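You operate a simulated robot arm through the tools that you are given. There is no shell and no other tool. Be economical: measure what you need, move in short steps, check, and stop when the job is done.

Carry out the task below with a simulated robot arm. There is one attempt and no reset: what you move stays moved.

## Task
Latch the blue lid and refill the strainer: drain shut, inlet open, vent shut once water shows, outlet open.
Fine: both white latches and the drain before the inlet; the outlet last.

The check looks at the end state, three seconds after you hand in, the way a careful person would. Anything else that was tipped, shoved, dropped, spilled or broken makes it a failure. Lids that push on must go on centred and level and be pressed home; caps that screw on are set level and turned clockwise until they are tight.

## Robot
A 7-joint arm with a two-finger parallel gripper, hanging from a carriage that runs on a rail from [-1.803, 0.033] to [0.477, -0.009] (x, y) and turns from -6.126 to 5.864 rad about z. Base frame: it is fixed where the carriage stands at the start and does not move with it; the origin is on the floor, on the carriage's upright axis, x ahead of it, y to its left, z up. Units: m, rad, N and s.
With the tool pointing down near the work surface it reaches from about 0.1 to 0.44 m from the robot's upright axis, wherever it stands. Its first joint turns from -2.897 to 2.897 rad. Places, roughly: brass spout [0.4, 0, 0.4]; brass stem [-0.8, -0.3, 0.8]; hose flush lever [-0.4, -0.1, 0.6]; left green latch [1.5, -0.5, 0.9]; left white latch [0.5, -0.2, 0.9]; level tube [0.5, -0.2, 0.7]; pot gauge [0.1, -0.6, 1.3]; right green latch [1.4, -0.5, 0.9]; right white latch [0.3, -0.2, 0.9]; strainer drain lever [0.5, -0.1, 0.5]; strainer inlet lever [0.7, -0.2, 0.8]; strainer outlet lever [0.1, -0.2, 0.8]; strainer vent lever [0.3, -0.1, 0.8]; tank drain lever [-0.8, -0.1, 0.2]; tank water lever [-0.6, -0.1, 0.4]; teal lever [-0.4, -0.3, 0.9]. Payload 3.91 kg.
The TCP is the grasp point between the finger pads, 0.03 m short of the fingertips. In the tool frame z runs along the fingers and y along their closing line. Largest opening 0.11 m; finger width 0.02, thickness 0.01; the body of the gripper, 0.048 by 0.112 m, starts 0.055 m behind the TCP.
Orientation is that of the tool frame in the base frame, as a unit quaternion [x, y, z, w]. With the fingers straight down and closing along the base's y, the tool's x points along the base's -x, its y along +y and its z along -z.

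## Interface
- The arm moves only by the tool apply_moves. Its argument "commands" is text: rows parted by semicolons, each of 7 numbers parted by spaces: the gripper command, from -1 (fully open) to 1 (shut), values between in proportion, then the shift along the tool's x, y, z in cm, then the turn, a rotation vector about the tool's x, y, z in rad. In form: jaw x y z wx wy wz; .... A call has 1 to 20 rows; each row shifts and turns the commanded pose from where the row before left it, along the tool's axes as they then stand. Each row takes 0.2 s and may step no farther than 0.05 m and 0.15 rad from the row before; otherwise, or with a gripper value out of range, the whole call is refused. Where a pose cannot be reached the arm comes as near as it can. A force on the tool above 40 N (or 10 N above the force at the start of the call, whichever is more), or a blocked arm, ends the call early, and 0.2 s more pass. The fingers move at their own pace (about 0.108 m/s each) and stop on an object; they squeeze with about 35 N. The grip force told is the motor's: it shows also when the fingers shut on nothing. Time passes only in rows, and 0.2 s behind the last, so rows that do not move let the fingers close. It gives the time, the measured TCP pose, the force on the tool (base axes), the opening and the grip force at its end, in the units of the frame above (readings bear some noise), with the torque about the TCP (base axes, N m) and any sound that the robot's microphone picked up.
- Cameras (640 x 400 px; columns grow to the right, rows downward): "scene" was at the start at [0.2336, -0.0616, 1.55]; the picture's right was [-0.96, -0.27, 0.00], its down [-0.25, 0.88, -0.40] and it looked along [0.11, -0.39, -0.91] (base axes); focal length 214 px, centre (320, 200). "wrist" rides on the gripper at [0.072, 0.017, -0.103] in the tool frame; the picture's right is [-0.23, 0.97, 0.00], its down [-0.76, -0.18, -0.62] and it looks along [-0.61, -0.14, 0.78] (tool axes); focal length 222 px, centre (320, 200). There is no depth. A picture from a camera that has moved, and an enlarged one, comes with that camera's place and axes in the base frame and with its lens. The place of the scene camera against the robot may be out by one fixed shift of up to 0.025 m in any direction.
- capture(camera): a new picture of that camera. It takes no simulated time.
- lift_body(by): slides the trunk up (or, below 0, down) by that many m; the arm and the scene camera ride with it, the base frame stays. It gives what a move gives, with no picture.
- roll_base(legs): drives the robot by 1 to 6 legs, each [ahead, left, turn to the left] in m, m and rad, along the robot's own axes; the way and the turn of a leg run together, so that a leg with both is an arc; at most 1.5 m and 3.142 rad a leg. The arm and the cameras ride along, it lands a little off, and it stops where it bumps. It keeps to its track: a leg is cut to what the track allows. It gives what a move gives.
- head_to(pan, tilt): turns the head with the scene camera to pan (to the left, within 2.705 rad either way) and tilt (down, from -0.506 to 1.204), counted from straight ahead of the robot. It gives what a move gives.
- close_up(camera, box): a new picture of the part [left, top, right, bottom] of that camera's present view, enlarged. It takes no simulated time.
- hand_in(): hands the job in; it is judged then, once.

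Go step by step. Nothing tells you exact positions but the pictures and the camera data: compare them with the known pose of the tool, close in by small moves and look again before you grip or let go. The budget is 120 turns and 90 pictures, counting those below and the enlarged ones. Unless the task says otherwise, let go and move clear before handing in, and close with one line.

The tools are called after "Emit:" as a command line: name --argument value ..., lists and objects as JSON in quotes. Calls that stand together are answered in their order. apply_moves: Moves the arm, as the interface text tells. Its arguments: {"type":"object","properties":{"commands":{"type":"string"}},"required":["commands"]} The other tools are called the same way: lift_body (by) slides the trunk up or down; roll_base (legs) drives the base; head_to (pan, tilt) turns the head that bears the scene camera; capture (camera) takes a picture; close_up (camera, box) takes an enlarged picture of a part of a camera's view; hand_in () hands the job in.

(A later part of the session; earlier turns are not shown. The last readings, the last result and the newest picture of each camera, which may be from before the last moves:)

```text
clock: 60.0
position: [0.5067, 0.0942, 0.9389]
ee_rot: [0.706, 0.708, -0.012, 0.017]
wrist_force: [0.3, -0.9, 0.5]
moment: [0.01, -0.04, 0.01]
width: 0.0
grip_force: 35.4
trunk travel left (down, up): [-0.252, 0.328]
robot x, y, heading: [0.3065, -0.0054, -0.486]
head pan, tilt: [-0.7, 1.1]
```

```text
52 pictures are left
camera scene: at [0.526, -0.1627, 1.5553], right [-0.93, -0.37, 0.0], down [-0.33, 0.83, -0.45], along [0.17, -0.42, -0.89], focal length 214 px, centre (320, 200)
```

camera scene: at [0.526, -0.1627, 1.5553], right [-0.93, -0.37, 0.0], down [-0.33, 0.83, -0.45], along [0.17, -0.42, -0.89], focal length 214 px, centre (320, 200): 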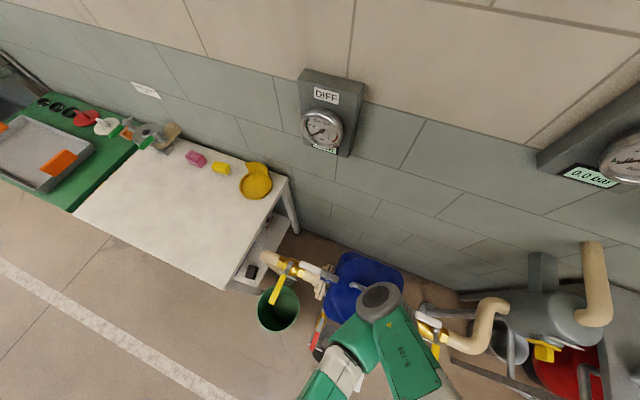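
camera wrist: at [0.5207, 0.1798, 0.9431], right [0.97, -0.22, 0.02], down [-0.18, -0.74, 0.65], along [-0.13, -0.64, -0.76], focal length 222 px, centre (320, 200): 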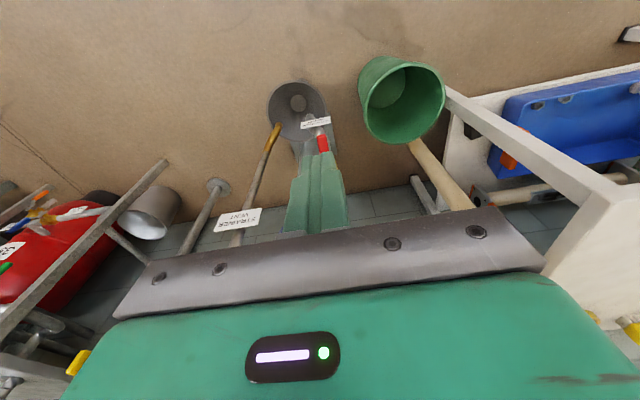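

Nothing appears disturbed. The elbow hangs on the robot's right over the strainer; I turn the robot toward the aisle so that the elbow stays clear, and will reach the drain from that posture.

Emit:
roll_base --legs '[[0, 0, 1.5]]'

Emit:
head_to --pan -2.2 --tilt 1.0

Emit:
capture --camera "scene"

```text
clock: 64.1
position: [0.4985, 0.1088, 0.9389]
ee_rot: [0.678, 0.735, -0.012, 0.018]
wrist_force: [0.0, -0.2, -0.7]
moment: [0.02, 0.01, -0.01]
width: 0.0002
grip_force: 35.3
trunk travel left (down, up): [-0.252, 0.328]
robot x, y, heading: [0.3092, -0.0034, -0.413]
head pan, tilt: [-0.7, 1.1]
cut short: leg 1
```

```text
clock: 65.7
position: [0.4984, 0.1097, 0.9372]
ee_rot: [0.678, 0.735, -0.011, 0.018]
wrist_force: [-0.1, -0.4, -0.4]
moment: [-0.02, 0.0, 0.01]
width: 0.0001
grip_force: 34.9
trunk travel left (down, up): [-0.252, 0.328]
robot x, y, heading: [0.3078, -0.0046, -0.41]
head pan, tilt: [-2.201, 1.0]
```

```text
51 pictures are left
camera scene: at [0.4492, -0.1253, 1.562], right [-0.51, 0.86, 0.0], down [0.73, 0.43, -0.54], along [-0.47, -0.27, -0.84], focal length 214 px, centre (320, 200)
```

scene: 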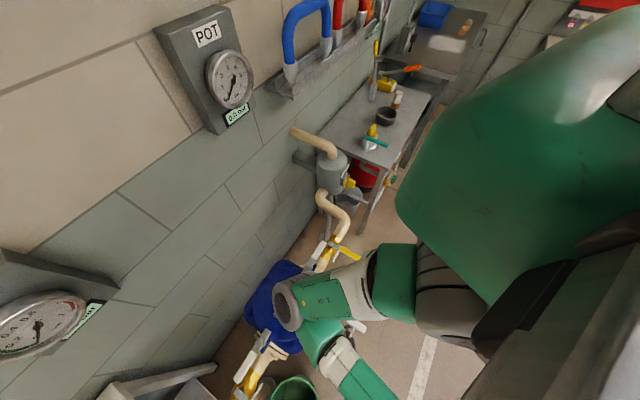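

The turn hit its winding limit, so I must unwind the other way round. I raise the trunk first for clearance.

Emit:
lift_body --by 0.3

Emit:
roll_base --legs '[[0, 0, -2.4], [0, 0, -2.4]]'

Emit:
lift_body --by -0.3

```text
clock: 68.7
position: [0.4968, 0.1106, 1.2387]
ee_rot: [0.678, 0.735, -0.011, 0.019]
wrist_force: [0.2, -0.2, -0.1]
moment: [0.0, -0.01, 0.0]
width: 0.0
grip_force: 35.2
trunk travel left (down, up): [-0.552, 0.028]
robot x, y, heading: [0.3084, -0.0064, -0.412]
head pan, tilt: [-2.201, 1.0]
```

```text
clock: 80.3
position: [0.1969, 0.1858, 1.239]
ee_rot: [-0.03, 0.999, 0.004, 0.021]
wrist_force: [0.9, -0.9, -0.1]
moment: [0.03, 0.0, -0.04]
width: 0.0001
grip_force: 34.7
trunk travel left (down, up): [-0.552, 0.028]
robot x, y, heading: [0.3076, -0.0056, 1.141]
head pan, tilt: [-2.201, 1.0]
```

```text
clock: 83.3
position: [0.1955, 0.1868, 0.9382]
ee_rot: [-0.03, 0.999, 0.004, 0.021]
wrist_force: [0.6, 0.6, 0.1]
moment: [0.01, 0.02, 0.01]
width: 0.0
grip_force: 34.6
trunk travel left (down, up): [-0.252, 0.328]
robot x, y, heading: [0.3108, -0.006, 1.139]
head pan, tilt: [-2.201, 1.0]
```

Now I bring the TCP to (0.5, 0.1) in this posture and look at where the elbow goes.

Emit:
apply_moves --commands "1 -4 0 0 0 0 0.04; 1 -4 0 0 0 0 0.1; 1 -4 0 0 0 0 0.1; 1 -4 0 0 0 0 0.1; 1 -4 -0.5 0 0 0 0.1; 1 -4 -0.5 0 0 0 0.1; 1 -4 -1 0 0 0 0; 1 -3 -1 0 0 0 0; 1 0 0 0 0 0 0"

Emit:
capture --camera "scene"

```text
clock: 85.3
position: [0.4845, 0.1052, 0.936]
ee_rot: [0.238, 0.971, 0.01, 0.018]
wrist_force: [1.3, -0.2, 0.0]
moment: [0.02, -0.05, 0.0]
width: 0.0001
grip_force: 35.0
out of reach, approached as far as the arm can: row 2, 3, 4, 6
trunk travel left (down, up): [-0.252, 0.328]
robot x, y, heading: [0.3079, -0.008, 1.141]
head pan, tilt: [-2.201, 1.0]
```

```text
50 pictures are left
camera scene: at [0.4436, 0.1105, 1.562], right [-0.87, -0.49, 0.0], down [-0.41, 0.73, -0.54], along [0.26, -0.47, -0.84], focal length 214 px, centre (320, 200)
```

scene: 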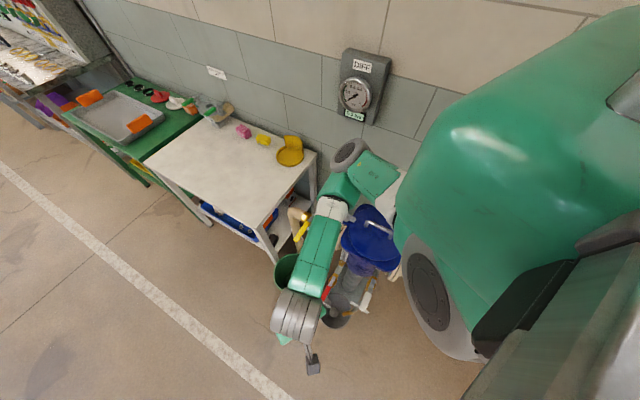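

The elbow still swings to the wall side, but it will rise as the arm straightens when reaching down with the trunk high. I turn a bit back and reach down with the arm instead of the trunk.

Emit:
roll_base --legs '[[0, 0, -0.6]]'

Emit:
apply_moves --commands "1 0 0 0 0 0 0.1; 1 0 0 0 0 0 0.1; 1 0 0 0 0 0 0.1; 1 0 0 0 0 0 0.1; 1 1 0 2 0 0 0.1; 1 1 0 3 0 0 0; 1 1 0 4 0 0 0; 1 0 0 4 0 0 0; 1 0 0 0 0 0 0"

Emit:
head_to --pan -1.7 --tilt 1.0

Emit:
capture --camera "scene"

Emit:
capture --camera "wrist"

```text
clock: 87.3
position: [0.5165, -0.0127, 0.9353]
ee_rot: [0.514, 0.858, 0.004, 0.02]
wrist_force: [0.2, -0.1, 0.2]
moment: [0.0, 0.02, 0.02]
width: 0.0002
grip_force: 34.4
trunk travel left (down, up): [-0.252, 0.328]
robot x, y, heading: [0.3088, -0.0048, 0.534]
head pan, tilt: [-2.201, 1.0]
```

```text
clock: 89.3
position: [0.5212, 0.0145, 0.8048]
ee_rot: [0.71, 0.704, 0.009, 0.018]
wrist_force: [0.8, 0.7, 0.6]
moment: [0.01, 0.04, 0.02]
width: 0.0
grip_force: 34.9
trunk travel left (down, up): [-0.252, 0.328]
robot x, y, heading: [0.3121, -0.0066, 0.544]
head pan, tilt: [-2.201, 1.0]
```

```text
clock: 90.3
position: [0.5227, 0.0147, 0.805]
ee_rot: [0.71, 0.704, 0.008, 0.018]
wrist_force: [-0.6, 0.8, 0.5]
moment: [0.02, -0.06, -0.02]
width: 0.0001
grip_force: 34.6
trunk travel left (down, up): [-0.252, 0.328]
robot x, y, heading: [0.3063, -0.0073, 0.54]
head pan, tilt: [-1.7, 1.0]
```

```text
49 pictures are left
camera scene: at [0.5253, 0.0286, 1.562], right [-0.92, -0.4, 0.0], down [-0.33, 0.77, -0.54], along [0.21, -0.5, -0.84], focal length 214 px, centre (320, 200)
```

scene: 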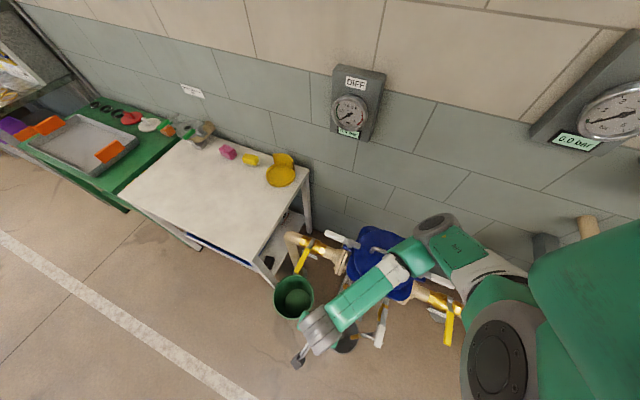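

```text
48 pictures are left
camera wrist: at [0.5353, 0.0892, 0.9067], right [0.97, -0.24, 0.04], down [-0.21, -0.75, 0.63], along [-0.12, -0.62, -0.78], focal length 222 px, centre (320, 200)
```

wrist: 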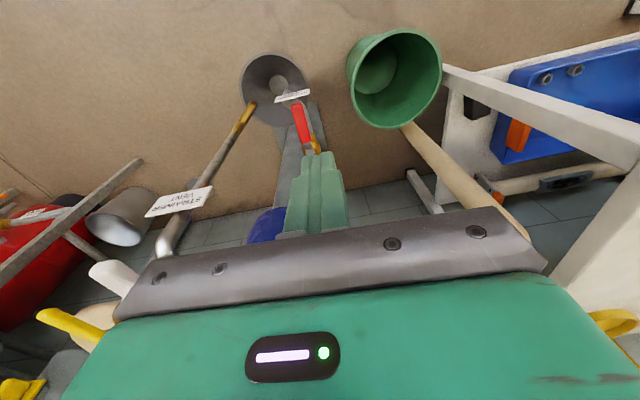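

I raise the trunk and extend the arm downward so it straightens, tilting the tool so the wrist stays on the aisle side.

Emit:
lift_body --by 0.18

Emit:
apply_moves --commands "1 2 0 4 0 -0.1 0; 1 2 0 4 0 -0.1 0; 1 1 0 4 0 -0.1 0; 1 0 0 4 0 -0.1 0; 1 0 0 4 0 0 0; 1 0 0 4 0 0 0; 1 0 0 0 0 0 0"

Emit:
capture --camera "scene"

```text
clock: 92.3
position: [0.5206, 0.0157, 0.9842]
ee_rot: [0.709, 0.704, 0.009, 0.019]
wrist_force: [0.2, -0.5, -0.2]
moment: [0.01, 0.03, 0.04]
width: 0.0
grip_force: 34.9
trunk travel left (down, up): [-0.432, 0.148]
robot x, y, heading: [0.3088, -0.0042, 0.539]
head pan, tilt: [-1.7, 1.0]
```

```text
clock: 93.9
position: [0.5278, 0.0043, 0.7509]
ee_rot: [0.698, 0.686, -0.133, 0.158]
wrist_force: [-0.1, 0.2, -0.3]
moment: [0.0, 0.0, 0.01]
width: 0.0002
grip_force: 35.2
trunk travel left (down, up): [-0.432, 0.148]
robot x, y, heading: [0.3113, -0.0082, 0.54]
head pan, tilt: [-1.7, 1.0]
```

```text
47 pictures are left
camera scene: at [0.5253, 0.0286, 1.742], right [-0.92, -0.4, 0.0], down [-0.34, 0.77, -0.54], along [0.22, -0.5, -0.84], focal length 214 px, centre (320, 200)
```

scene: 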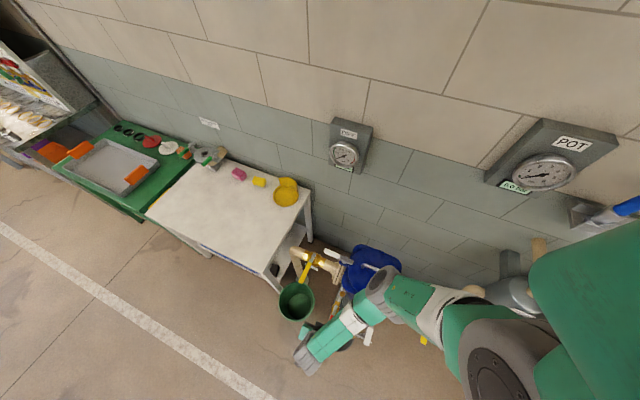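

Reach is fine and the elbow is higher. I look with the wrist camera at the drain lever.

Emit:
capture --camera "wrist"

```text
46 pictures are left
camera wrist: at [0.543, 0.1137, 0.8163], right [0.97, -0.22, 0.13], down [-0.22, -0.44, 0.87], along [-0.13, -0.87, -0.48], focal length 222 px, centre (320, 200)
```

wrist: 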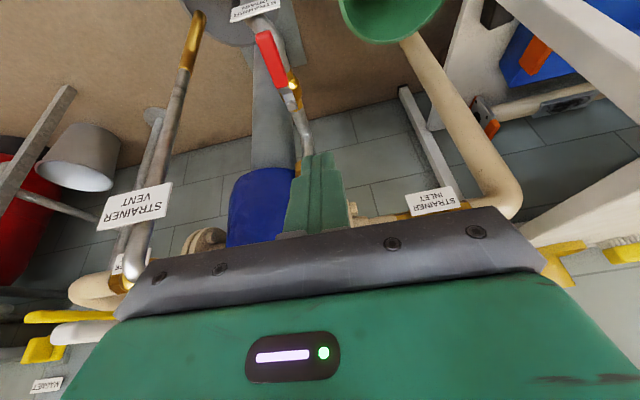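

Emit:
close_up --camera "wrist" --box '[190, 0, 370, 170]'

```text
2.35 times, centred on (280, 85) of wrist
camera zoom: at [0.543, 0.1137, 0.8163], right [0.97, -0.22, 0.13], down [-0.22, -0.44, 0.87], along [-0.13, -0.87, -0.48], focal length 523 px, centre (414, 471)
```

zoom: 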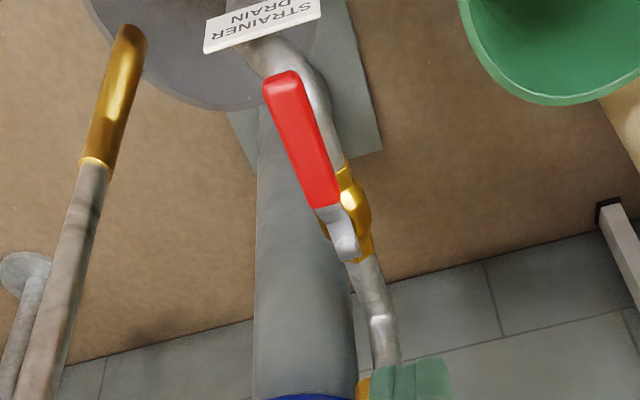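

The drain lever's red tip is at about (0.486,-0.022,0.49), hub near (0.495,-0.105). I go down with the fingers half open to straddle the handle, stopping a little above.

Emit:
apply_moves --commands "0 1.2 -1.2 4 0 0 0; 0 1.2 -1.2 4 0 0 0; 0 1.2 -1.2 4 0 0 0; 0 1.0 -1.2 4 0 0 0; 0 0 0 3 0 0 0; 0 0 0 0 0 0 0"

Emit:
capture --camera "wrist"

Emit:
capture --camera "scene"

```text
clock: 95.3
position: [0.4921, -0.0144, 0.6463]
ee_rot: [0.699, 0.685, -0.133, 0.157]
wrist_force: [-1.1, -0.4, 0.1]
moment: [0.0, -0.03, -0.01]
width: 0.0549
grip_force: 0.0
out of reach, approached as far as the arm can: row 3, 4, 5
trunk travel left (down, up): [-0.432, 0.148]
robot x, y, heading: [0.3081, -0.0069, 0.541]
head pan, tilt: [-1.7, 1.0]
```

```text
44 pictures are left
camera wrist: at [0.5078, 0.0937, 0.7118], right [0.97, -0.22, 0.13], down [-0.22, -0.44, 0.87], along [-0.13, -0.87, -0.48], focal length 222 px, centre (320, 200)
```

wrist: 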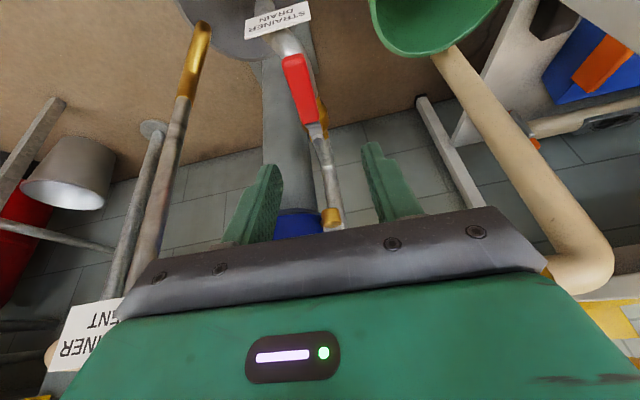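

```text
43 pictures are left
camera scene: at [0.5253, 0.0286, 1.742], right [-0.92, -0.4, 0.0], down [-0.34, 0.77, -0.54], along [0.22, -0.5, -0.84], focal length 214 px, centre (320, 200)
```

scene: 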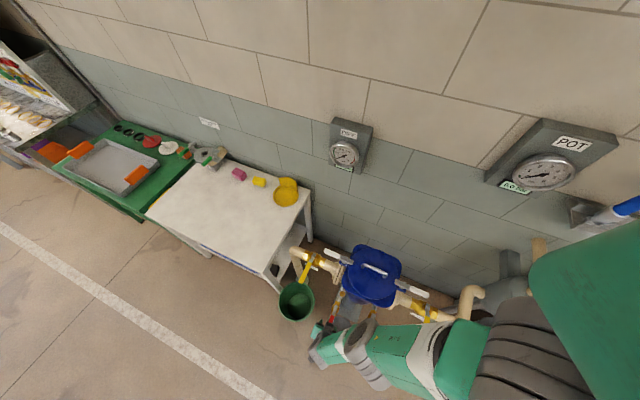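

The arm is now straight and clear in the aisle, and the fingers line up with the lever. I lower the trunk 0.15 m to bring the fingers to lever height.

Emit:
lift_body --by -0.14

Emit:
capture --camera "wrist"

```text
clock: 97.0
position: [0.4922, -0.0137, 0.5066]
ee_rot: [0.698, 0.686, -0.133, 0.158]
wrist_force: [0.4, -0.4, 0.0]
moment: [0.02, -0.02, 0.0]
width: 0.0551
grip_force: 0.1
trunk travel left (down, up): [-0.292, 0.288]
robot x, y, heading: [0.309, -0.0059, 0.542]
head pan, tilt: [-1.7, 1.0]
```

```text
42 pictures are left
camera wrist: at [0.5081, 0.0937, 0.5719], right [0.97, -0.22, 0.13], down [-0.22, -0.44, 0.87], along [-0.13, -0.87, -0.48], focal length 222 px, centre (320, 200)
```

wrist: 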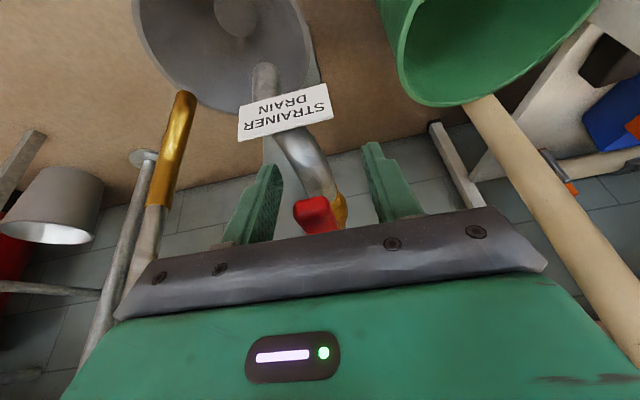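

The lever end sits between the fingers. I move 3 cm in along it so they straddle the handle.

Emit:
apply_moves --commands "0 -1.6 -0.2 0.2 0 0 0; 0 -1.6 -0.2 0.2 0 0 0; 0 0 0 0 0 0 0"

Emit:
close_up --camera "wrist" --box '[200, 80, 440, 240]'

```text
clock: 97.8
position: [0.4901, -0.0434, 0.5173]
ee_rot: [0.697, 0.687, -0.132, 0.158]
wrist_force: [0.2, 1.8, 0.1]
moment: [-0.07, -0.02, -0.02]
width: 0.0548
grip_force: 0.0
trunk travel left (down, up): [-0.292, 0.288]
robot x, y, heading: [0.3054, -0.0088, 0.539]
head pan, tilt: [-1.7, 1.0]
```

```text
2.50 times, centred on (320, 160) of wrist
camera zoom: at [0.5041, 0.0648, 0.5819], right [0.97, -0.21, 0.13], down [-0.22, -0.45, 0.87], along [-0.13, -0.87, -0.48], focal length 555 px, centre (320, 300)
```

zoom: 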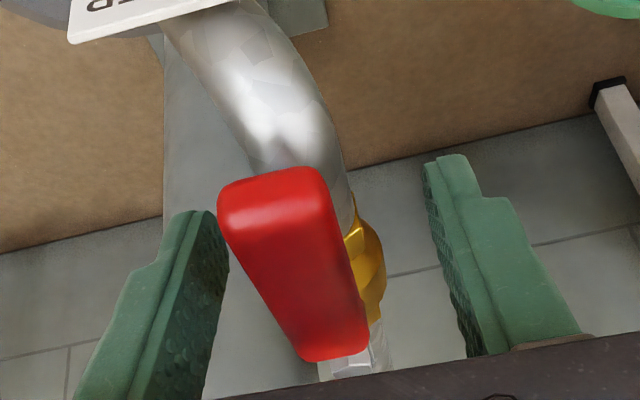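

Straddled. I test the +x direction gently first.

Emit:
apply_moves --commands "0 0 0.7 0 0 0 0; 0 0 0.7 0 0 0 0; 0 0 0.6 0 0 0 0; 0 0 0 0 0 0 0"

Emit:
close_up --camera "wrist" --box '[200, 80, 440, 240]'

```text
clock: 98.8
position: [0.5047, -0.0471, 0.5161]
ee_rot: [0.698, 0.686, -0.134, 0.158]
wrist_force: [-0.8, 0.1, 0.1]
moment: [-0.04, -0.04, -0.1]
width: 0.056
grip_force: 0.8
out of reach, approached as far as the arm can: row 3
trunk travel left (down, up): [-0.292, 0.288]
robot x, y, heading: [0.3058, -0.0044, 0.537]
head pan, tilt: [-1.7, 1.0]
```

```text
2.50 times, centred on (320, 160) of wrist
camera zoom: at [0.5198, 0.0614, 0.5811], right [0.97, -0.22, 0.13], down [-0.21, -0.44, 0.87], along [-0.13, -0.87, -0.48], focal length 555 px, centre (320, 300)
```

zoom: 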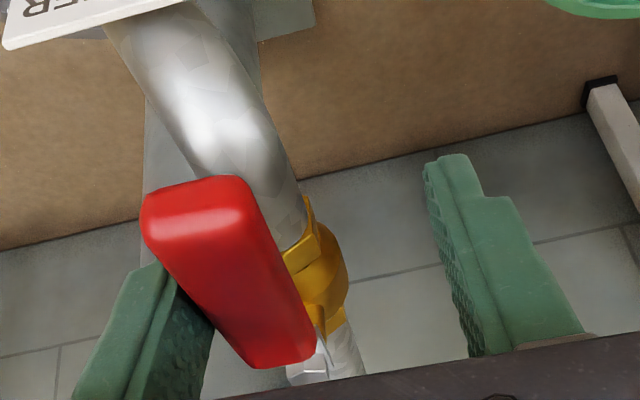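

The lever didn't follow to +x (contact, small force). I try -x with the other finger.

Emit:
apply_moves --commands "0 0 -1.5 0 0 0 0; 0 0 -1.5 0 0 0 0; 0 0 -1.3 0 0 0 0; 0 0 -1 0 0 0 0; 0 0 -1 0 0 0 0; 0 0 0 0 0 0 0"

Emit:
close_up --camera "wrist" --box '[200, 80, 440, 240]'

```text
clock: 100.0
position: [0.4593, -0.0456, 0.515]
ee_rot: [0.697, 0.687, -0.126, 0.162]
wrist_force: [36.2, -0.4, -6.9]
moment: [0.35, 0.56, -0.19]
width: 0.0728
grip_force: 18.1
trunk travel left (down, up): [-0.292, 0.288]
robot x, y, heading: [0.3091, -0.005, 0.537]
head pan, tilt: [-1.7, 1.0]
stopped in row 6: the force on the tool passed its limit at 42 N (the readings are from after the stop); the commanded pose is now the measured one
```

```text
2.50 times, centred on (320, 160) of wrist
camera zoom: at [0.4727, 0.0628, 0.5809], right [0.97, -0.21, 0.14], down [-0.22, -0.45, 0.86], along [-0.12, -0.87, -0.48], focal length 555 px, centre (320, 300)
```

zoom: 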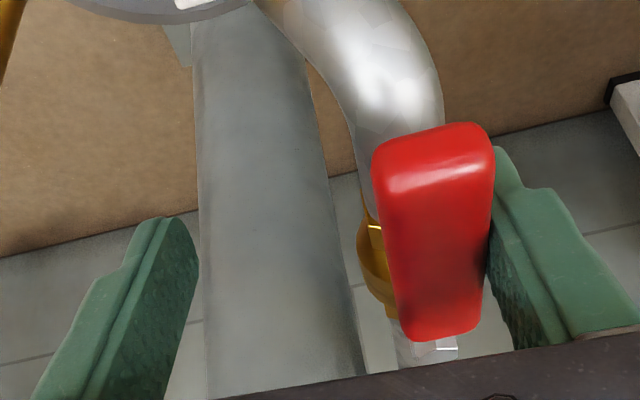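

-x is a hard stop, so the drain closes toward +x. The arm is near its reach limit, so I back off, rise, and bring the robot nearer before pushing.

Emit:
apply_moves --commands "0 0 1.2 0 0 0 0; 0 0 1.2 0 0 0 0; 0 1 0 -4 0 0 0; 0 1 0 -4 0 0 0; 0 3 0 -2 0 0 0; 0 0 0 0 0 0 0"

Emit:
roll_base --legs '[[0.086, -0.051, 0]]'

Emit:
capture --camera "scene"

Emit:
capture --camera "wrist"

```text
clock: 101.4
position: [0.4745, 0.0438, 0.5842]
ee_rot: [0.697, 0.687, -0.13, 0.158]
wrist_force: [0.1, 0.4, -0.1]
moment: [0.0, -0.03, -0.01]
width: 0.0551
grip_force: 0.0
out of reach, approached as far as the arm can: row 3, 4
trunk travel left (down, up): [-0.292, 0.288]
robot x, y, heading: [0.3102, -0.0053, 0.535]
head pan, tilt: [-1.7, 1.0]
```

```text
clock: 102.5
position: [0.5759, 0.0412, 0.5831]
ee_rot: [0.695, 0.688, -0.131, 0.16]
wrist_force: [-0.7, 0.2, 0.1]
moment: [0.0, 0.0, 0.0]
width: 0.0549
grip_force: 0.0
trunk travel left (down, up): [-0.292, 0.288]
robot x, y, heading: [0.4081, -0.0052, 0.539]
head pan, tilt: [-1.7, 1.0]
```

```text
38 pictures are left
camera scene: at [0.6264, 0.0272, 1.602], right [-0.92, -0.4, 0.0], down [-0.34, 0.77, -0.54], along [0.22, -0.49, -0.84], focal length 214 px, centre (320, 200)
```

scene: 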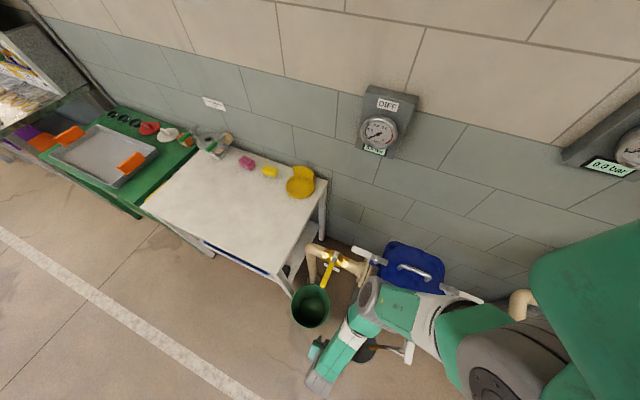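

```text
37 pictures are left
camera wrist: at [0.5902, 0.1493, 0.6493], right [0.97, -0.21, 0.13], down [-0.22, -0.45, 0.87], along [-0.12, -0.87, -0.48], focal length 222 px, centre (320, 200)
```

wrist: 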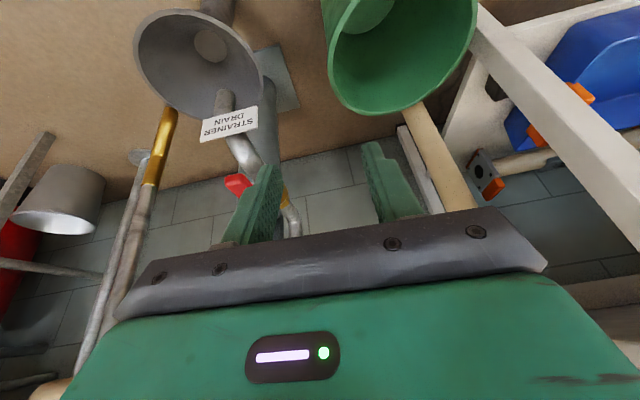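

I close the fingers and place them on the lever's -x side.

Emit:
apply_moves --commands "1 0 -4.2 0 0 0 0; 1 0 -4.2 0 0 0 0; 1 0 -4.2 0 0 0 0; 1 0 0 0 0 0 0; 1 -1.5 0 3.1 0 0 0; 1 -1.5 0 3.1 0 0 0; 1 -1.6 0 3.1 0 0 0; 1 0 0 0 0 0 0"

Emit:
capture --camera "wrist"

```text
clock: 104.3
position: [0.5182, -0.0004, 0.4943]
ee_rot: [0.697, 0.687, -0.129, 0.161]
wrist_force: [0.2, 0.0, 0.3]
moment: [-0.01, 0.03, 0.02]
width: 0.0
grip_force: 34.7
out of reach, approached as far as the arm can: row 1, 2, 3, 6, 7
trunk travel left (down, up): [-0.292, 0.288]
robot x, y, heading: [0.4094, -0.0084, 0.543]
head pan, tilt: [-1.7, 1.0]
```

```text
36 pictures are left
camera wrist: at [0.5311, 0.1075, 0.5586], right [0.97, -0.21, 0.13], down [-0.22, -0.45, 0.87], along [-0.12, -0.87, -0.48], focal length 222 px, centre (320, 200)
```

wrist: 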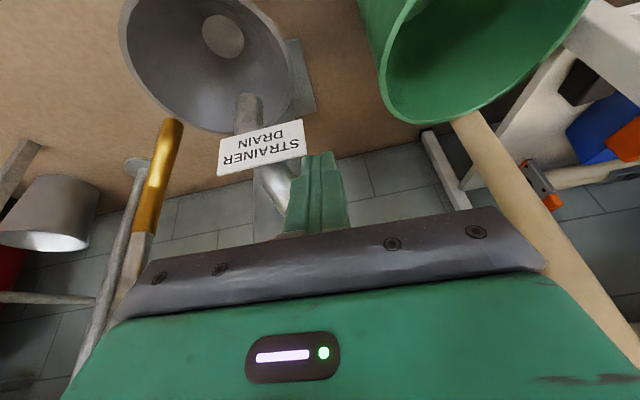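

Too close now for that spot. I back out, move the robot 7 cm back, and lower the trunk a bit for slack.

Emit:
apply_moves --commands "1 3 0 -2 0 0 0; 1 3 0 -3 0 0 0; 1 0 0 -4 0 0 0; 1 0 0 0 0 0 0"

Emit:
roll_base --legs '[[-0.06, 0.036, 0]]'

Emit:
lift_body --by -0.04

```text
clock: 105.3
position: [0.5072, 0.0903, 0.5496]
ee_rot: [0.696, 0.688, -0.131, 0.158]
wrist_force: [-1.1, 0.1, -0.7]
moment: [-0.03, -0.06, -0.01]
width: 0.0002
grip_force: 34.3
trunk travel left (down, up): [-0.292, 0.288]
robot x, y, heading: [0.4109, -0.0056, 0.538]
head pan, tilt: [-1.7, 1.0]
```

```text
clock: 106.3
position: [0.4391, 0.0902, 0.5503]
ee_rot: [0.696, 0.688, -0.131, 0.158]
wrist_force: [-0.1, -0.6, 0.5]
moment: [0.0, -0.02, -0.03]
width: 0.0
grip_force: 34.9
trunk travel left (down, up): [-0.292, 0.288]
robot x, y, heading: [0.3435, -0.0061, 0.54]
head pan, tilt: [-1.7, 1.0]
```

```text
clock: 107.2
position: [0.4395, 0.0904, 0.5084]
ee_rot: [0.696, 0.688, -0.131, 0.159]
wrist_force: [-0.8, 0.5, -0.2]
moment: [-0.01, 0.02, 0.0]
width: 0.0
grip_force: 34.8
trunk travel left (down, up): [-0.252, 0.328]
robot x, y, heading: [0.3396, -0.0066, 0.543]
head pan, tilt: [-1.7, 1.0]
```

Emit:
apply_moves --commands "1 -3.3 0.2 1.2 0 0 0; 1 -3.3 0.2 1.2 0 0 0; 1 -3.3 0.2 1.2 0 0 0; 1 -3.2 0.2 1.2 0 0 0; 1 0 0 0 0 0 0"

Emit:
close_up --camera "wrist" --box '[200, 80, 440, 240]'

```text
clock: 108.4
position: [0.4467, -0.045, 0.517]
ee_rot: [0.697, 0.688, -0.129, 0.158]
wrist_force: [-0.5, 0.1, 0.8]
moment: [0.01, -0.03, 0.0]
width: 0.0
grip_force: 34.9
trunk travel left (down, up): [-0.252, 0.328]
robot x, y, heading: [0.3391, -0.0057, 0.541]
head pan, tilt: [-1.7, 1.0]
```

```text
2.50 times, centred on (320, 160) of wrist
camera zoom: at [0.4617, 0.0622, 0.5831], right [0.97, -0.21, 0.13], down [-0.22, -0.45, 0.87], along [-0.12, -0.87, -0.48], focal length 555 px, centre (320, 300)
```

zoom: 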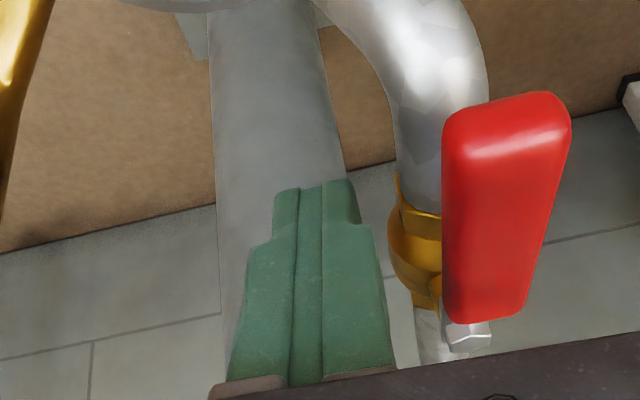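

The lever lies along +y at x≈0.488. I push it along the arc toward +x, first half.

Emit:
apply_moves --commands "1 0 1.75 0.1 0 0 0; 1 0.17 1.35 0 0 0 0; 1 0.17 1.35 0 0 0 0; 1 -0.25 1.35 0.15 0 0 0; 1 -0.25 1.35 0.15 0 0 0; 1 0 0 0 0 0 0"

Emit:
close_up --camera "wrist" --box '[200, 80, 440, 240]'

```text
clock: 109.8
position: [0.5199, -0.0504, 0.5209]
ee_rot: [0.696, 0.688, -0.13, 0.16]
wrist_force: [0.2, -0.1, 0.2]
moment: [0.01, 0.0, 0.02]
width: 0.0
grip_force: 35.1
trunk travel left (down, up): [-0.252, 0.328]
robot x, y, heading: [0.3423, -0.0053, 0.539]
head pan, tilt: [-1.7, 1.0]
```

```text
2.50 times, centred on (320, 160) of wrist
camera zoom: at [0.5338, 0.057, 0.5856], right [0.97, -0.21, 0.13], down [-0.22, -0.45, 0.87], along [-0.12, -0.87, -0.48], focal length 555 px, centre (320, 300)
```

zoom: 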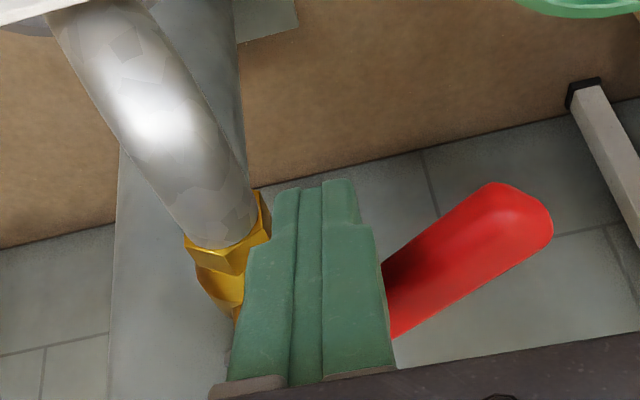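

It turns freely. I finish the quarter turn.

Emit:
apply_moves --commands "1 -0.67 1.15 0.3 0 0 0; 1 -0.67 1.15 0.35 0 0 0; 1 -1 0.85 0.45 0 0 0; 1 -1 0.8 0.45 0 0 0; 1 -0.8 0.4 0.35 0 0 0; 1 -0.8 0.2 0.35 0 0 0; 1 0 0 0 0 0 0"

Emit:
capture --camera "wrist"

```text
clock: 111.4
position: [0.5629, -0.0972, 0.5183]
ee_rot: [0.696, 0.689, -0.129, 0.156]
wrist_force: [-2.8, 27.5, -6.2]
moment: [0.24, -0.06, -0.07]
width: 0.0002
grip_force: 35.1
trunk travel left (down, up): [-0.252, 0.328]
robot x, y, heading: [0.3427, -0.003, 0.543]
head pan, tilt: [-1.7, 1.0]
```

```text
33 pictures are left
camera wrist: at [0.577, 0.0103, 0.5842], right [0.97, -0.21, 0.13], down [-0.21, -0.45, 0.86], along [-0.12, -0.87, -0.48], focal length 222 px, centre (320, 200)
```

wrist: 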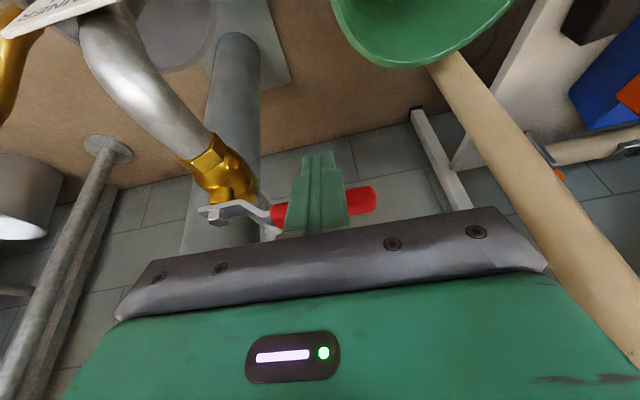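

The drain is against its closed stop (27 N). I withdraw to the aisle, then rise.

Emit:
apply_moves --commands "1 2 0 0 0 0 0; 1 4 0 0 0 0 0; 1 4 0 -1 0 0 0; 1 4 0 -2 0 0 0; 1 0 0 -4 0 0.1 0; 1 0 0 -4 0 0.1 0; 1 0 0 -4 0 0.1 0; 1 0 0 -4 0 0.1 0; 1 0 0 -4 0 0 0; 1 0 0 0 0 0 0"

Emit:
lift_body --by 0.2

Emit:
capture --camera "scene"

```text
clock: 113.6
position: [0.56, 0.0734, 0.6842]
ee_rot: [0.708, 0.706, 0.01, 0.02]
wrist_force: [-0.6, 0.0, -0.2]
moment: [0.03, 0.02, 0.02]
width: 0.0001
grip_force: 34.8
trunk travel left (down, up): [-0.252, 0.328]
robot x, y, heading: [0.3399, -0.0058, 0.544]
head pan, tilt: [-1.7, 1.0]
```

```text
clock: 115.8
position: [0.5598, 0.0731, 0.8853]
ee_rot: [0.708, 0.706, 0.011, 0.019]
wrist_force: [-0.4, -0.5, -0.5]
moment: [0.01, -0.01, 0.02]
width: 0.0001
grip_force: 35.4
trunk travel left (down, up): [-0.452, 0.128]
robot x, y, heading: [0.3428, -0.0075, 0.537]
head pan, tilt: [-1.7, 1.0]
```

```text
32 pictures are left
camera scene: at [0.5565, 0.0285, 1.7619], right [-0.92, -0.4, 0.0], down [-0.34, 0.77, -0.54], along [0.22, -0.49, -0.84], focal length 214 px, centre (320, 200)
```

scene: 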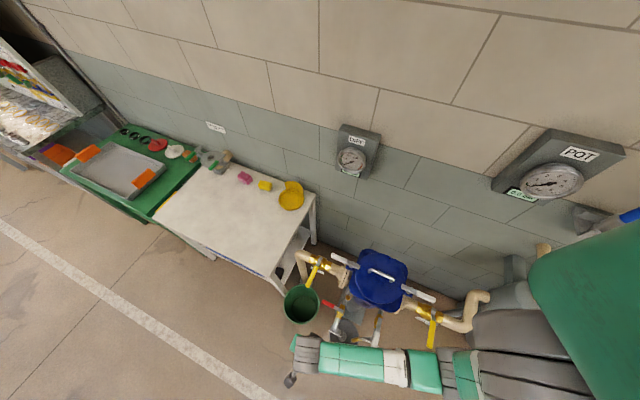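

Excellent posture and view: both latches across, red drain lever turned. I enlarge.

Emit:
close_up --camera "scene" --box '[270, 230, 460, 350]'

Emit:
capture --camera "wrist"

```text
3.33 times, centred on (365, 290) of scene
camera zoom: at [0.5565, 0.0285, 1.7619], right [-0.92, -0.4, 0.0], down [-0.34, 0.77, -0.54], along [0.22, -0.49, -0.84], focal length 715 px, centre (170, -100)
```

zoom: 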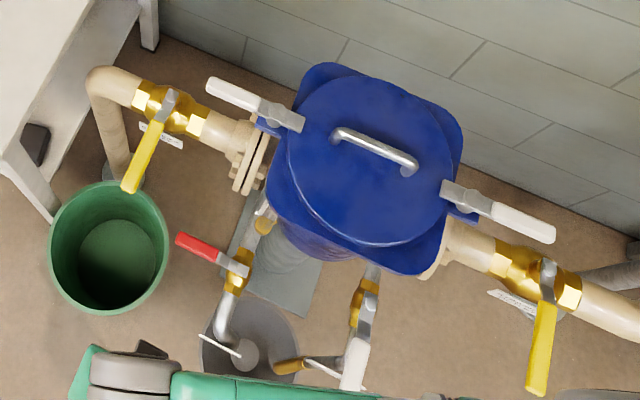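

```text
30 pictures are left
camera wrist: at [0.573, 0.1475, 0.9866], right [0.97, -0.23, 0.04], down [-0.21, -0.75, 0.62], along [-0.11, -0.62, -0.78], focal length 222 px, centre (320, 200)
```

wrist: 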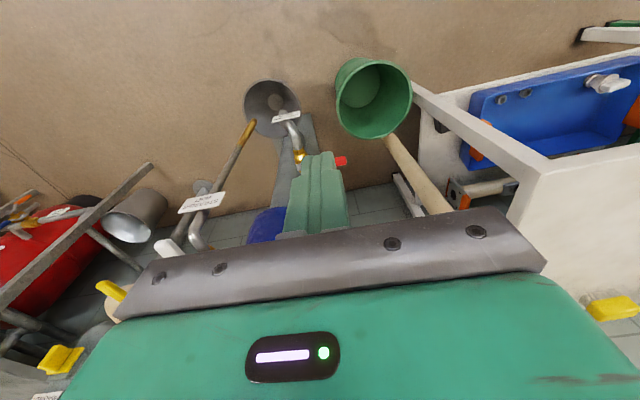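

Inlet lever runs from its hub near (0.648,-0.225) to a tip near (0.644,-0.108), z≈0.83. I bring the half-open fingers in front of it, at this posture.

Emit:
apply_moves --commands "0 -3.5 2.8 0 0 0 0; 0 -3.5 2.8 0 0 0 0; 0 -3.5 2.8 0 0 0 0; 0 0 0 0 0 0 0"

Emit:
capture --camera "wrist"

```text
clock: 116.8
position: [0.6466, -0.0316, 0.8882]
ee_rot: [0.708, 0.706, 0.01, 0.02]
wrist_force: [0.0, 0.2, -0.8]
moment: [-0.03, -0.01, 0.0]
width: 0.055
grip_force: 0.1
trunk travel left (down, up): [-0.452, 0.128]
robot x, y, heading: [0.3368, -0.0093, 0.538]
head pan, tilt: [-1.7, 1.0]
```

```text
29 pictures are left
camera wrist: at [0.659, 0.0419, 0.9904], right [0.97, -0.23, 0.04], down [-0.21, -0.75, 0.62], along [-0.11, -0.62, -0.78], focal length 222 px, centre (320, 200)
```

wrist: 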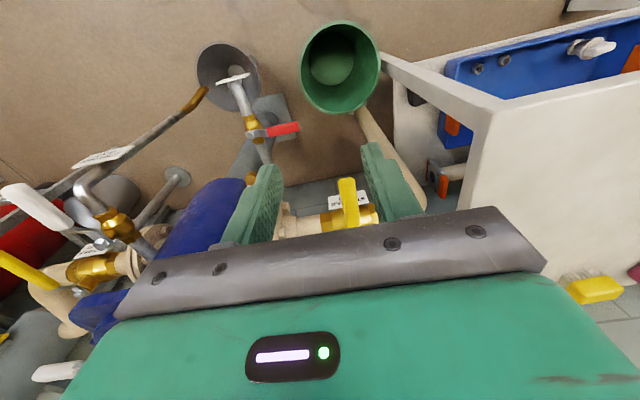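

The lever is at z≈0.785 and the bench top about z 0.79 beyond x≈0.8, so there is room. I lower in front of it and move in.

Emit:
apply_moves --commands "0 0 0.5 3.5 0 0 0; 0 0 0.5 3.5 0 0 0; 0 0 0 3 0 0 0; 0 -3 0 0 0 0 0; 0 -3 0 0 0 0 0; 0 0 0 0 0 0 0"

Emit:
capture --camera "wrist"

```text
clock: 118.2
position: [0.6596, -0.0903, 0.7917]
ee_rot: [0.708, 0.705, 0.01, 0.019]
wrist_force: [0.5, -0.3, -0.3]
moment: [-0.03, 0.01, 0.01]
width: 0.0552
grip_force: 0.1
trunk travel left (down, up): [-0.452, 0.128]
robot x, y, heading: [0.3388, -0.0054, 0.545]
head pan, tilt: [-1.7, 1.0]
```

```text
28 pictures are left
camera wrist: at [0.6725, -0.0166, 0.8933], right [0.97, -0.23, 0.04], down [-0.21, -0.75, 0.62], along [-0.11, -0.62, -0.78], focal length 222 px, centre (320, 200)
```

wrist: 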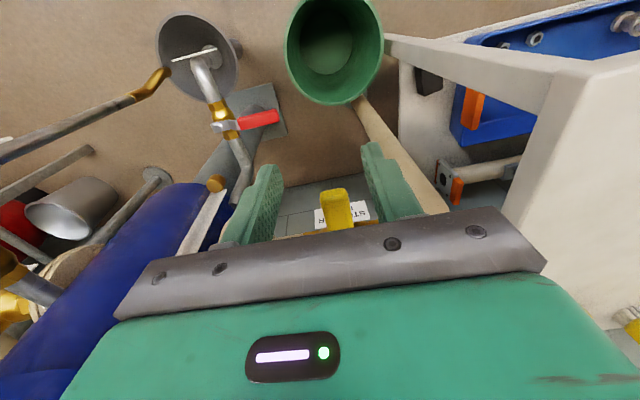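

Emit:
apply_moves --commands "0 0 0 0.8 0 0 0; 0 -2 0 0 0 0 0; 0 -2 0 0 0 0 0; 0 -1 0 0 0 0 0; 0 0 0 0 0 0 0"

Emit:
close_up --camera "wrist" --box '[200, 80, 440, 240]'

```text
clock: 119.3
position: [0.6573, -0.1432, 0.7849]
ee_rot: [0.708, 0.706, 0.011, 0.019]
wrist_force: [-0.9, -0.2, 0.5]
moment: [-0.02, 0.0, -0.03]
width: 0.0548
grip_force: 0.0
trunk travel left (down, up): [-0.452, 0.128]
robot x, y, heading: [0.342, -0.0091, 0.542]
head pan, tilt: [-1.7, 1.0]
```

```text
2.50 times, centred on (320, 160) of wrist
camera zoom: at [0.67, -0.0693, 0.887], right [0.97, -0.23, 0.04], down [-0.21, -0.75, 0.62], along [-0.11, -0.62, -0.78], focal length 555 px, centre (320, 300)
```

zoom: 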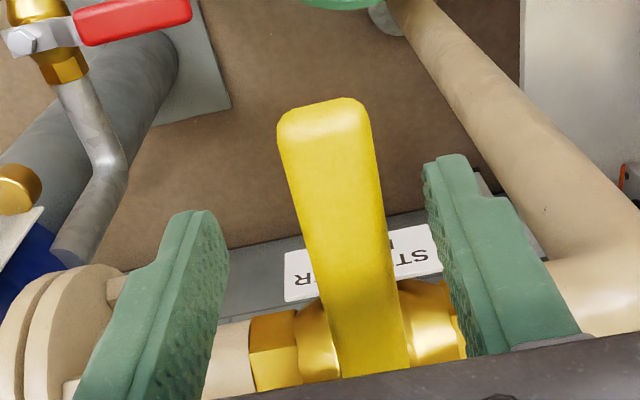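

Straddled. I test +x in short steps.

Emit:
apply_moves --commands "0 0 1 0 0 0 0; 0 0 1 0 0 0 0; 0 0 1 0 0 0 0; 0 0 0 0 0 0 0"

Emit:
close_up --camera "wrist" --box '[200, 80, 440, 240]'

```text
clock: 120.3
position: [0.6869, -0.1441, 0.7842]
ee_rot: [0.708, 0.706, 0.011, 0.018]
wrist_force: [0.0, 0.3, -1.0]
moment: [-0.01, 0.01, 0.03]
width: 0.0555
grip_force: 0.4
trunk travel left (down, up): [-0.452, 0.128]
robot x, y, heading: [0.3387, -0.0061, 0.535]
head pan, tilt: [-1.7, 1.0]
```

```text
2.50 times, centred on (320, 160) of wrist
camera zoom: at [0.6996, -0.0693, 0.8863], right [0.97, -0.23, 0.04], down [-0.21, -0.75, 0.62], along [-0.11, -0.62, -0.78], focal length 555 px, centre (320, 300)
```

zoom: 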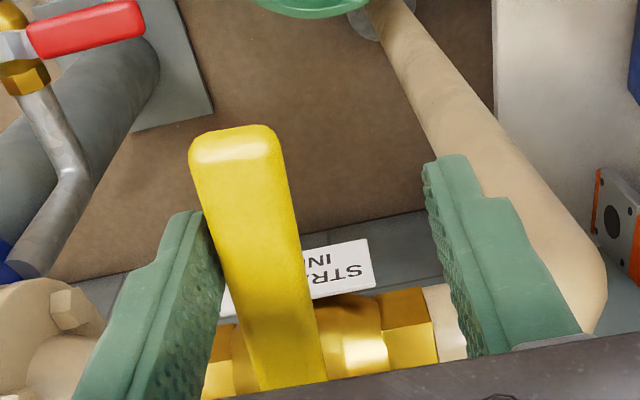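

Emit:
apply_moves --commands "0 0 1 0 0 0 0; 0 0 1 0 0 0 0; 0 0 0 0 0 0 0"

Emit:
close_up --camera "wrist" --box '[200, 80, 440, 240]'

```text
clock: 121.2
position: [0.7077, -0.1446, 0.7855]
ee_rot: [0.708, 0.706, 0.01, 0.02]
wrist_force: [-0.2, -0.7, 0.4]
moment: [-0.03, 0.01, -0.01]
width: 0.0548
grip_force: 0.1
trunk travel left (down, up): [-0.452, 0.128]
robot x, y, heading: [0.3393, -0.0061, 0.545]
head pan, tilt: [-1.7, 1.0]
```

```text
2.50 times, centred on (320, 160) of wrist
camera zoom: at [0.721, -0.0691, 0.8868], right [0.97, -0.23, 0.04], down [-0.21, -0.75, 0.62], along [-0.11, -0.62, -0.78], focal length 555 px, centre (320, 300)
```

zoom: 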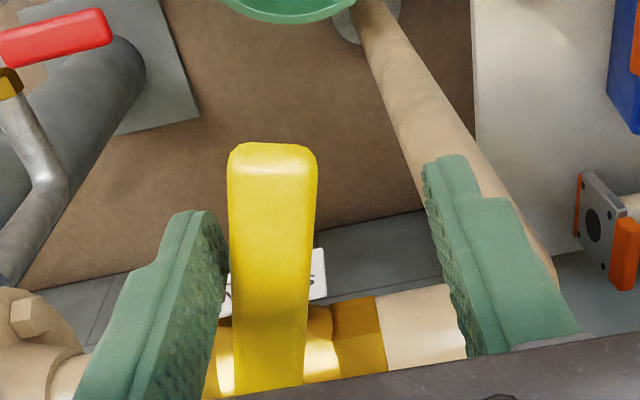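

It turns freely toward +x. To finish the turn I withdraw, close the fingers, and push from behind the lever.

Emit:
apply_moves --commands "0 0 -0.6 0 0 0 0; 0 4 0 0 0 0 0; 0 4.5 0 0 0 0 0; 1 0 -2.5 0 0 0 0; 1 0 -2.9 0 0 0 0; 1 0 0 0 0 0 0; 1 -4.5 0 0 0 0 0; 1 -4 0 0 0 0 0; 1 0 0 0 0 0 0"

Emit:
close_up --camera "wrist" --box '[200, 80, 440, 240]'

```text
clock: 123.2
position: [0.6485, -0.1442, 0.782]
ee_rot: [0.707, 0.707, 0.01, 0.019]
wrist_force: [-0.5, 0.5, -0.1]
moment: [-0.04, 0.0, 0.03]
width: 0.0
grip_force: 35.2
trunk travel left (down, up): [-0.452, 0.128]
robot x, y, heading: [0.3348, -0.005, 0.54]
head pan, tilt: [-1.7, 1.0]
```

```text
2.50 times, centred on (320, 160) of wrist
camera zoom: at [0.6613, -0.0703, 0.8841], right [0.97, -0.23, 0.04], down [-0.21, -0.75, 0.62], along [-0.11, -0.62, -0.78], focal length 555 px, centre (320, 300)
```

zoom: 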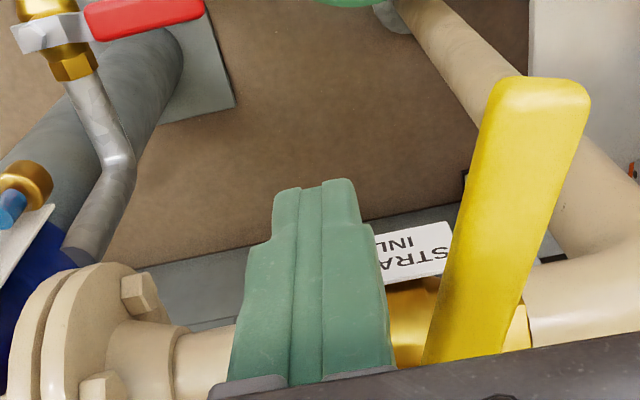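

Blue water already shows low in the level tube. I push on along the arc to fully open.

Emit:
apply_moves --commands "1 -0.2 1.4 0 0 0 0; 1 -0.3 1.4 0 0 0 0; 1 -0.4 1.1 0 0 0 0; 1 -0.45 1.0 0 0 0 0; 1 -0.7 1.0 0 0 0 0; 1 -0.7 0.9 0 0 0 0; 1 -0.9 0.7 0 0 0 0; 1 -0.9 0.7 0 0 0 0; 1 -1.0 0.5 0 0 0 0; 1 -1.1 0.4 0 0 0 0; 1 -0.4 0 0 0 0 0; 1 0 0 0 0 0 0"

Emit:
capture --camera "wrist"

```text
clock: 125.8
position: [0.7387, -0.2145, 0.7869]
ee_rot: [0.708, 0.706, 0.011, 0.02]
wrist_force: [0.1, 0.2, -0.5]
moment: [0.0, 0.01, 0.0]
width: 0.0001
grip_force: 35.1
trunk travel left (down, up): [-0.452, 0.128]
robot x, y, heading: [0.3377, -0.0043, 0.541]
head pan, tilt: [-1.7, 1.0]
```

```text
23 pictures are left
camera wrist: at [0.7522, -0.1406, 0.889], right [0.97, -0.23, 0.04], down [-0.21, -0.75, 0.62], along [-0.11, -0.62, -0.78], focal length 222 px, centre (320, 200)
```

wrist: 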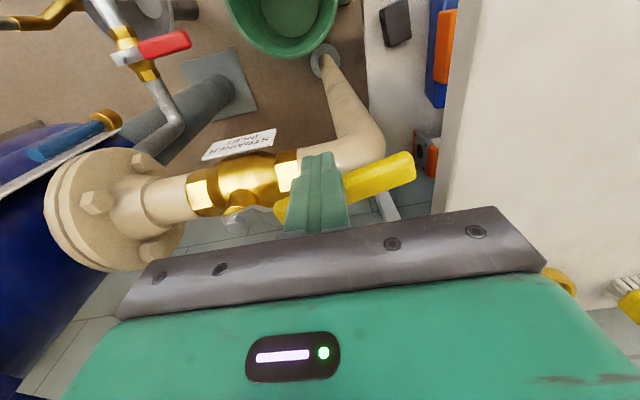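

Nearly open; I press to the stop, then back off and lift.

Emit:
apply_moves --commands "1 -0.6 0 0 0 0 0; 1 -0.6 0 0 0 0 0; 1 -0.6 0 0 0 0 0; 1 0 0 0 0 0 0"

Emit:
apply_moves --commands "1 3 0 0 0 0 0; 1 4 -1 -1 0 0 0; 1 3 -2 -4 0 0 0; 1 3 -2 -3 0 0 0; 1 4 -2 -2 0 0 0; 1 4 -2 0 0 0 0; 1 0 -4 0 0 0 0; 1 0 -4 0 0 0 0; 1 0 -4 0 0 0 0; 1 0 -4 0 0 0 0; 1 0 -4 0 0 0 0"

Emit:
close_up --camera "scene" --box '[270, 230, 460, 350]'

Emit:
capture --camera "wrist"

```text
clock: 126.8
position: [0.7394, -0.2319, 0.7883]
ee_rot: [0.709, 0.705, 0.011, 0.019]
wrist_force: [0.5, 0.9, -0.1]
moment: [0.01, 0.02, -0.01]
width: 0.0001
grip_force: 34.7
trunk travel left (down, up): [-0.452, 0.128]
robot x, y, heading: [0.3383, -0.0049, 0.543]
head pan, tilt: [-1.7, 1.0]
```

```text
refused: row 3 steps farther than a row can; nothing moved
```

```text
3.33 times, centred on (365, 290) of scene
camera zoom: at [0.5565, 0.0285, 1.762], right [-0.92, -0.4, 0.0], down [-0.34, 0.77, -0.54], along [0.22, -0.49, -0.84], focal length 715 px, centre (170, -100)
```

zoom: 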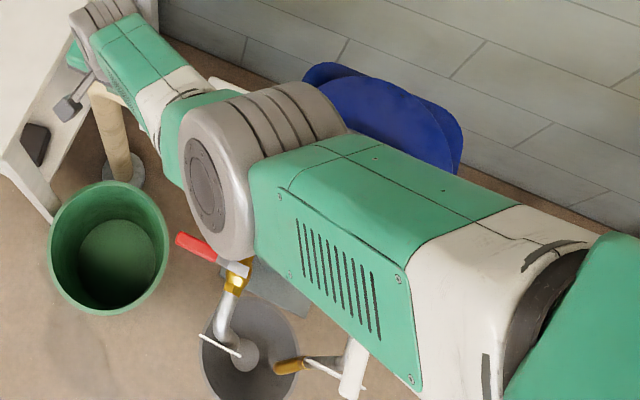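

```text
21 pictures are left
camera wrist: at [0.7512, -0.1579, 0.8893], right [0.97, -0.23, 0.04], down [-0.21, -0.75, 0.62], along [-0.11, -0.62, -0.78], focal length 222 px, centre (320, 200)
```

wrist: 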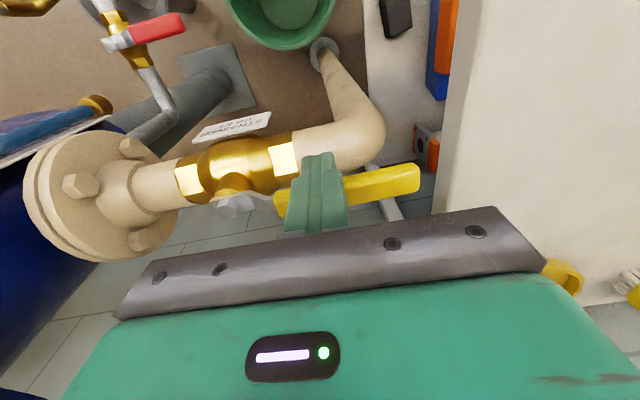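

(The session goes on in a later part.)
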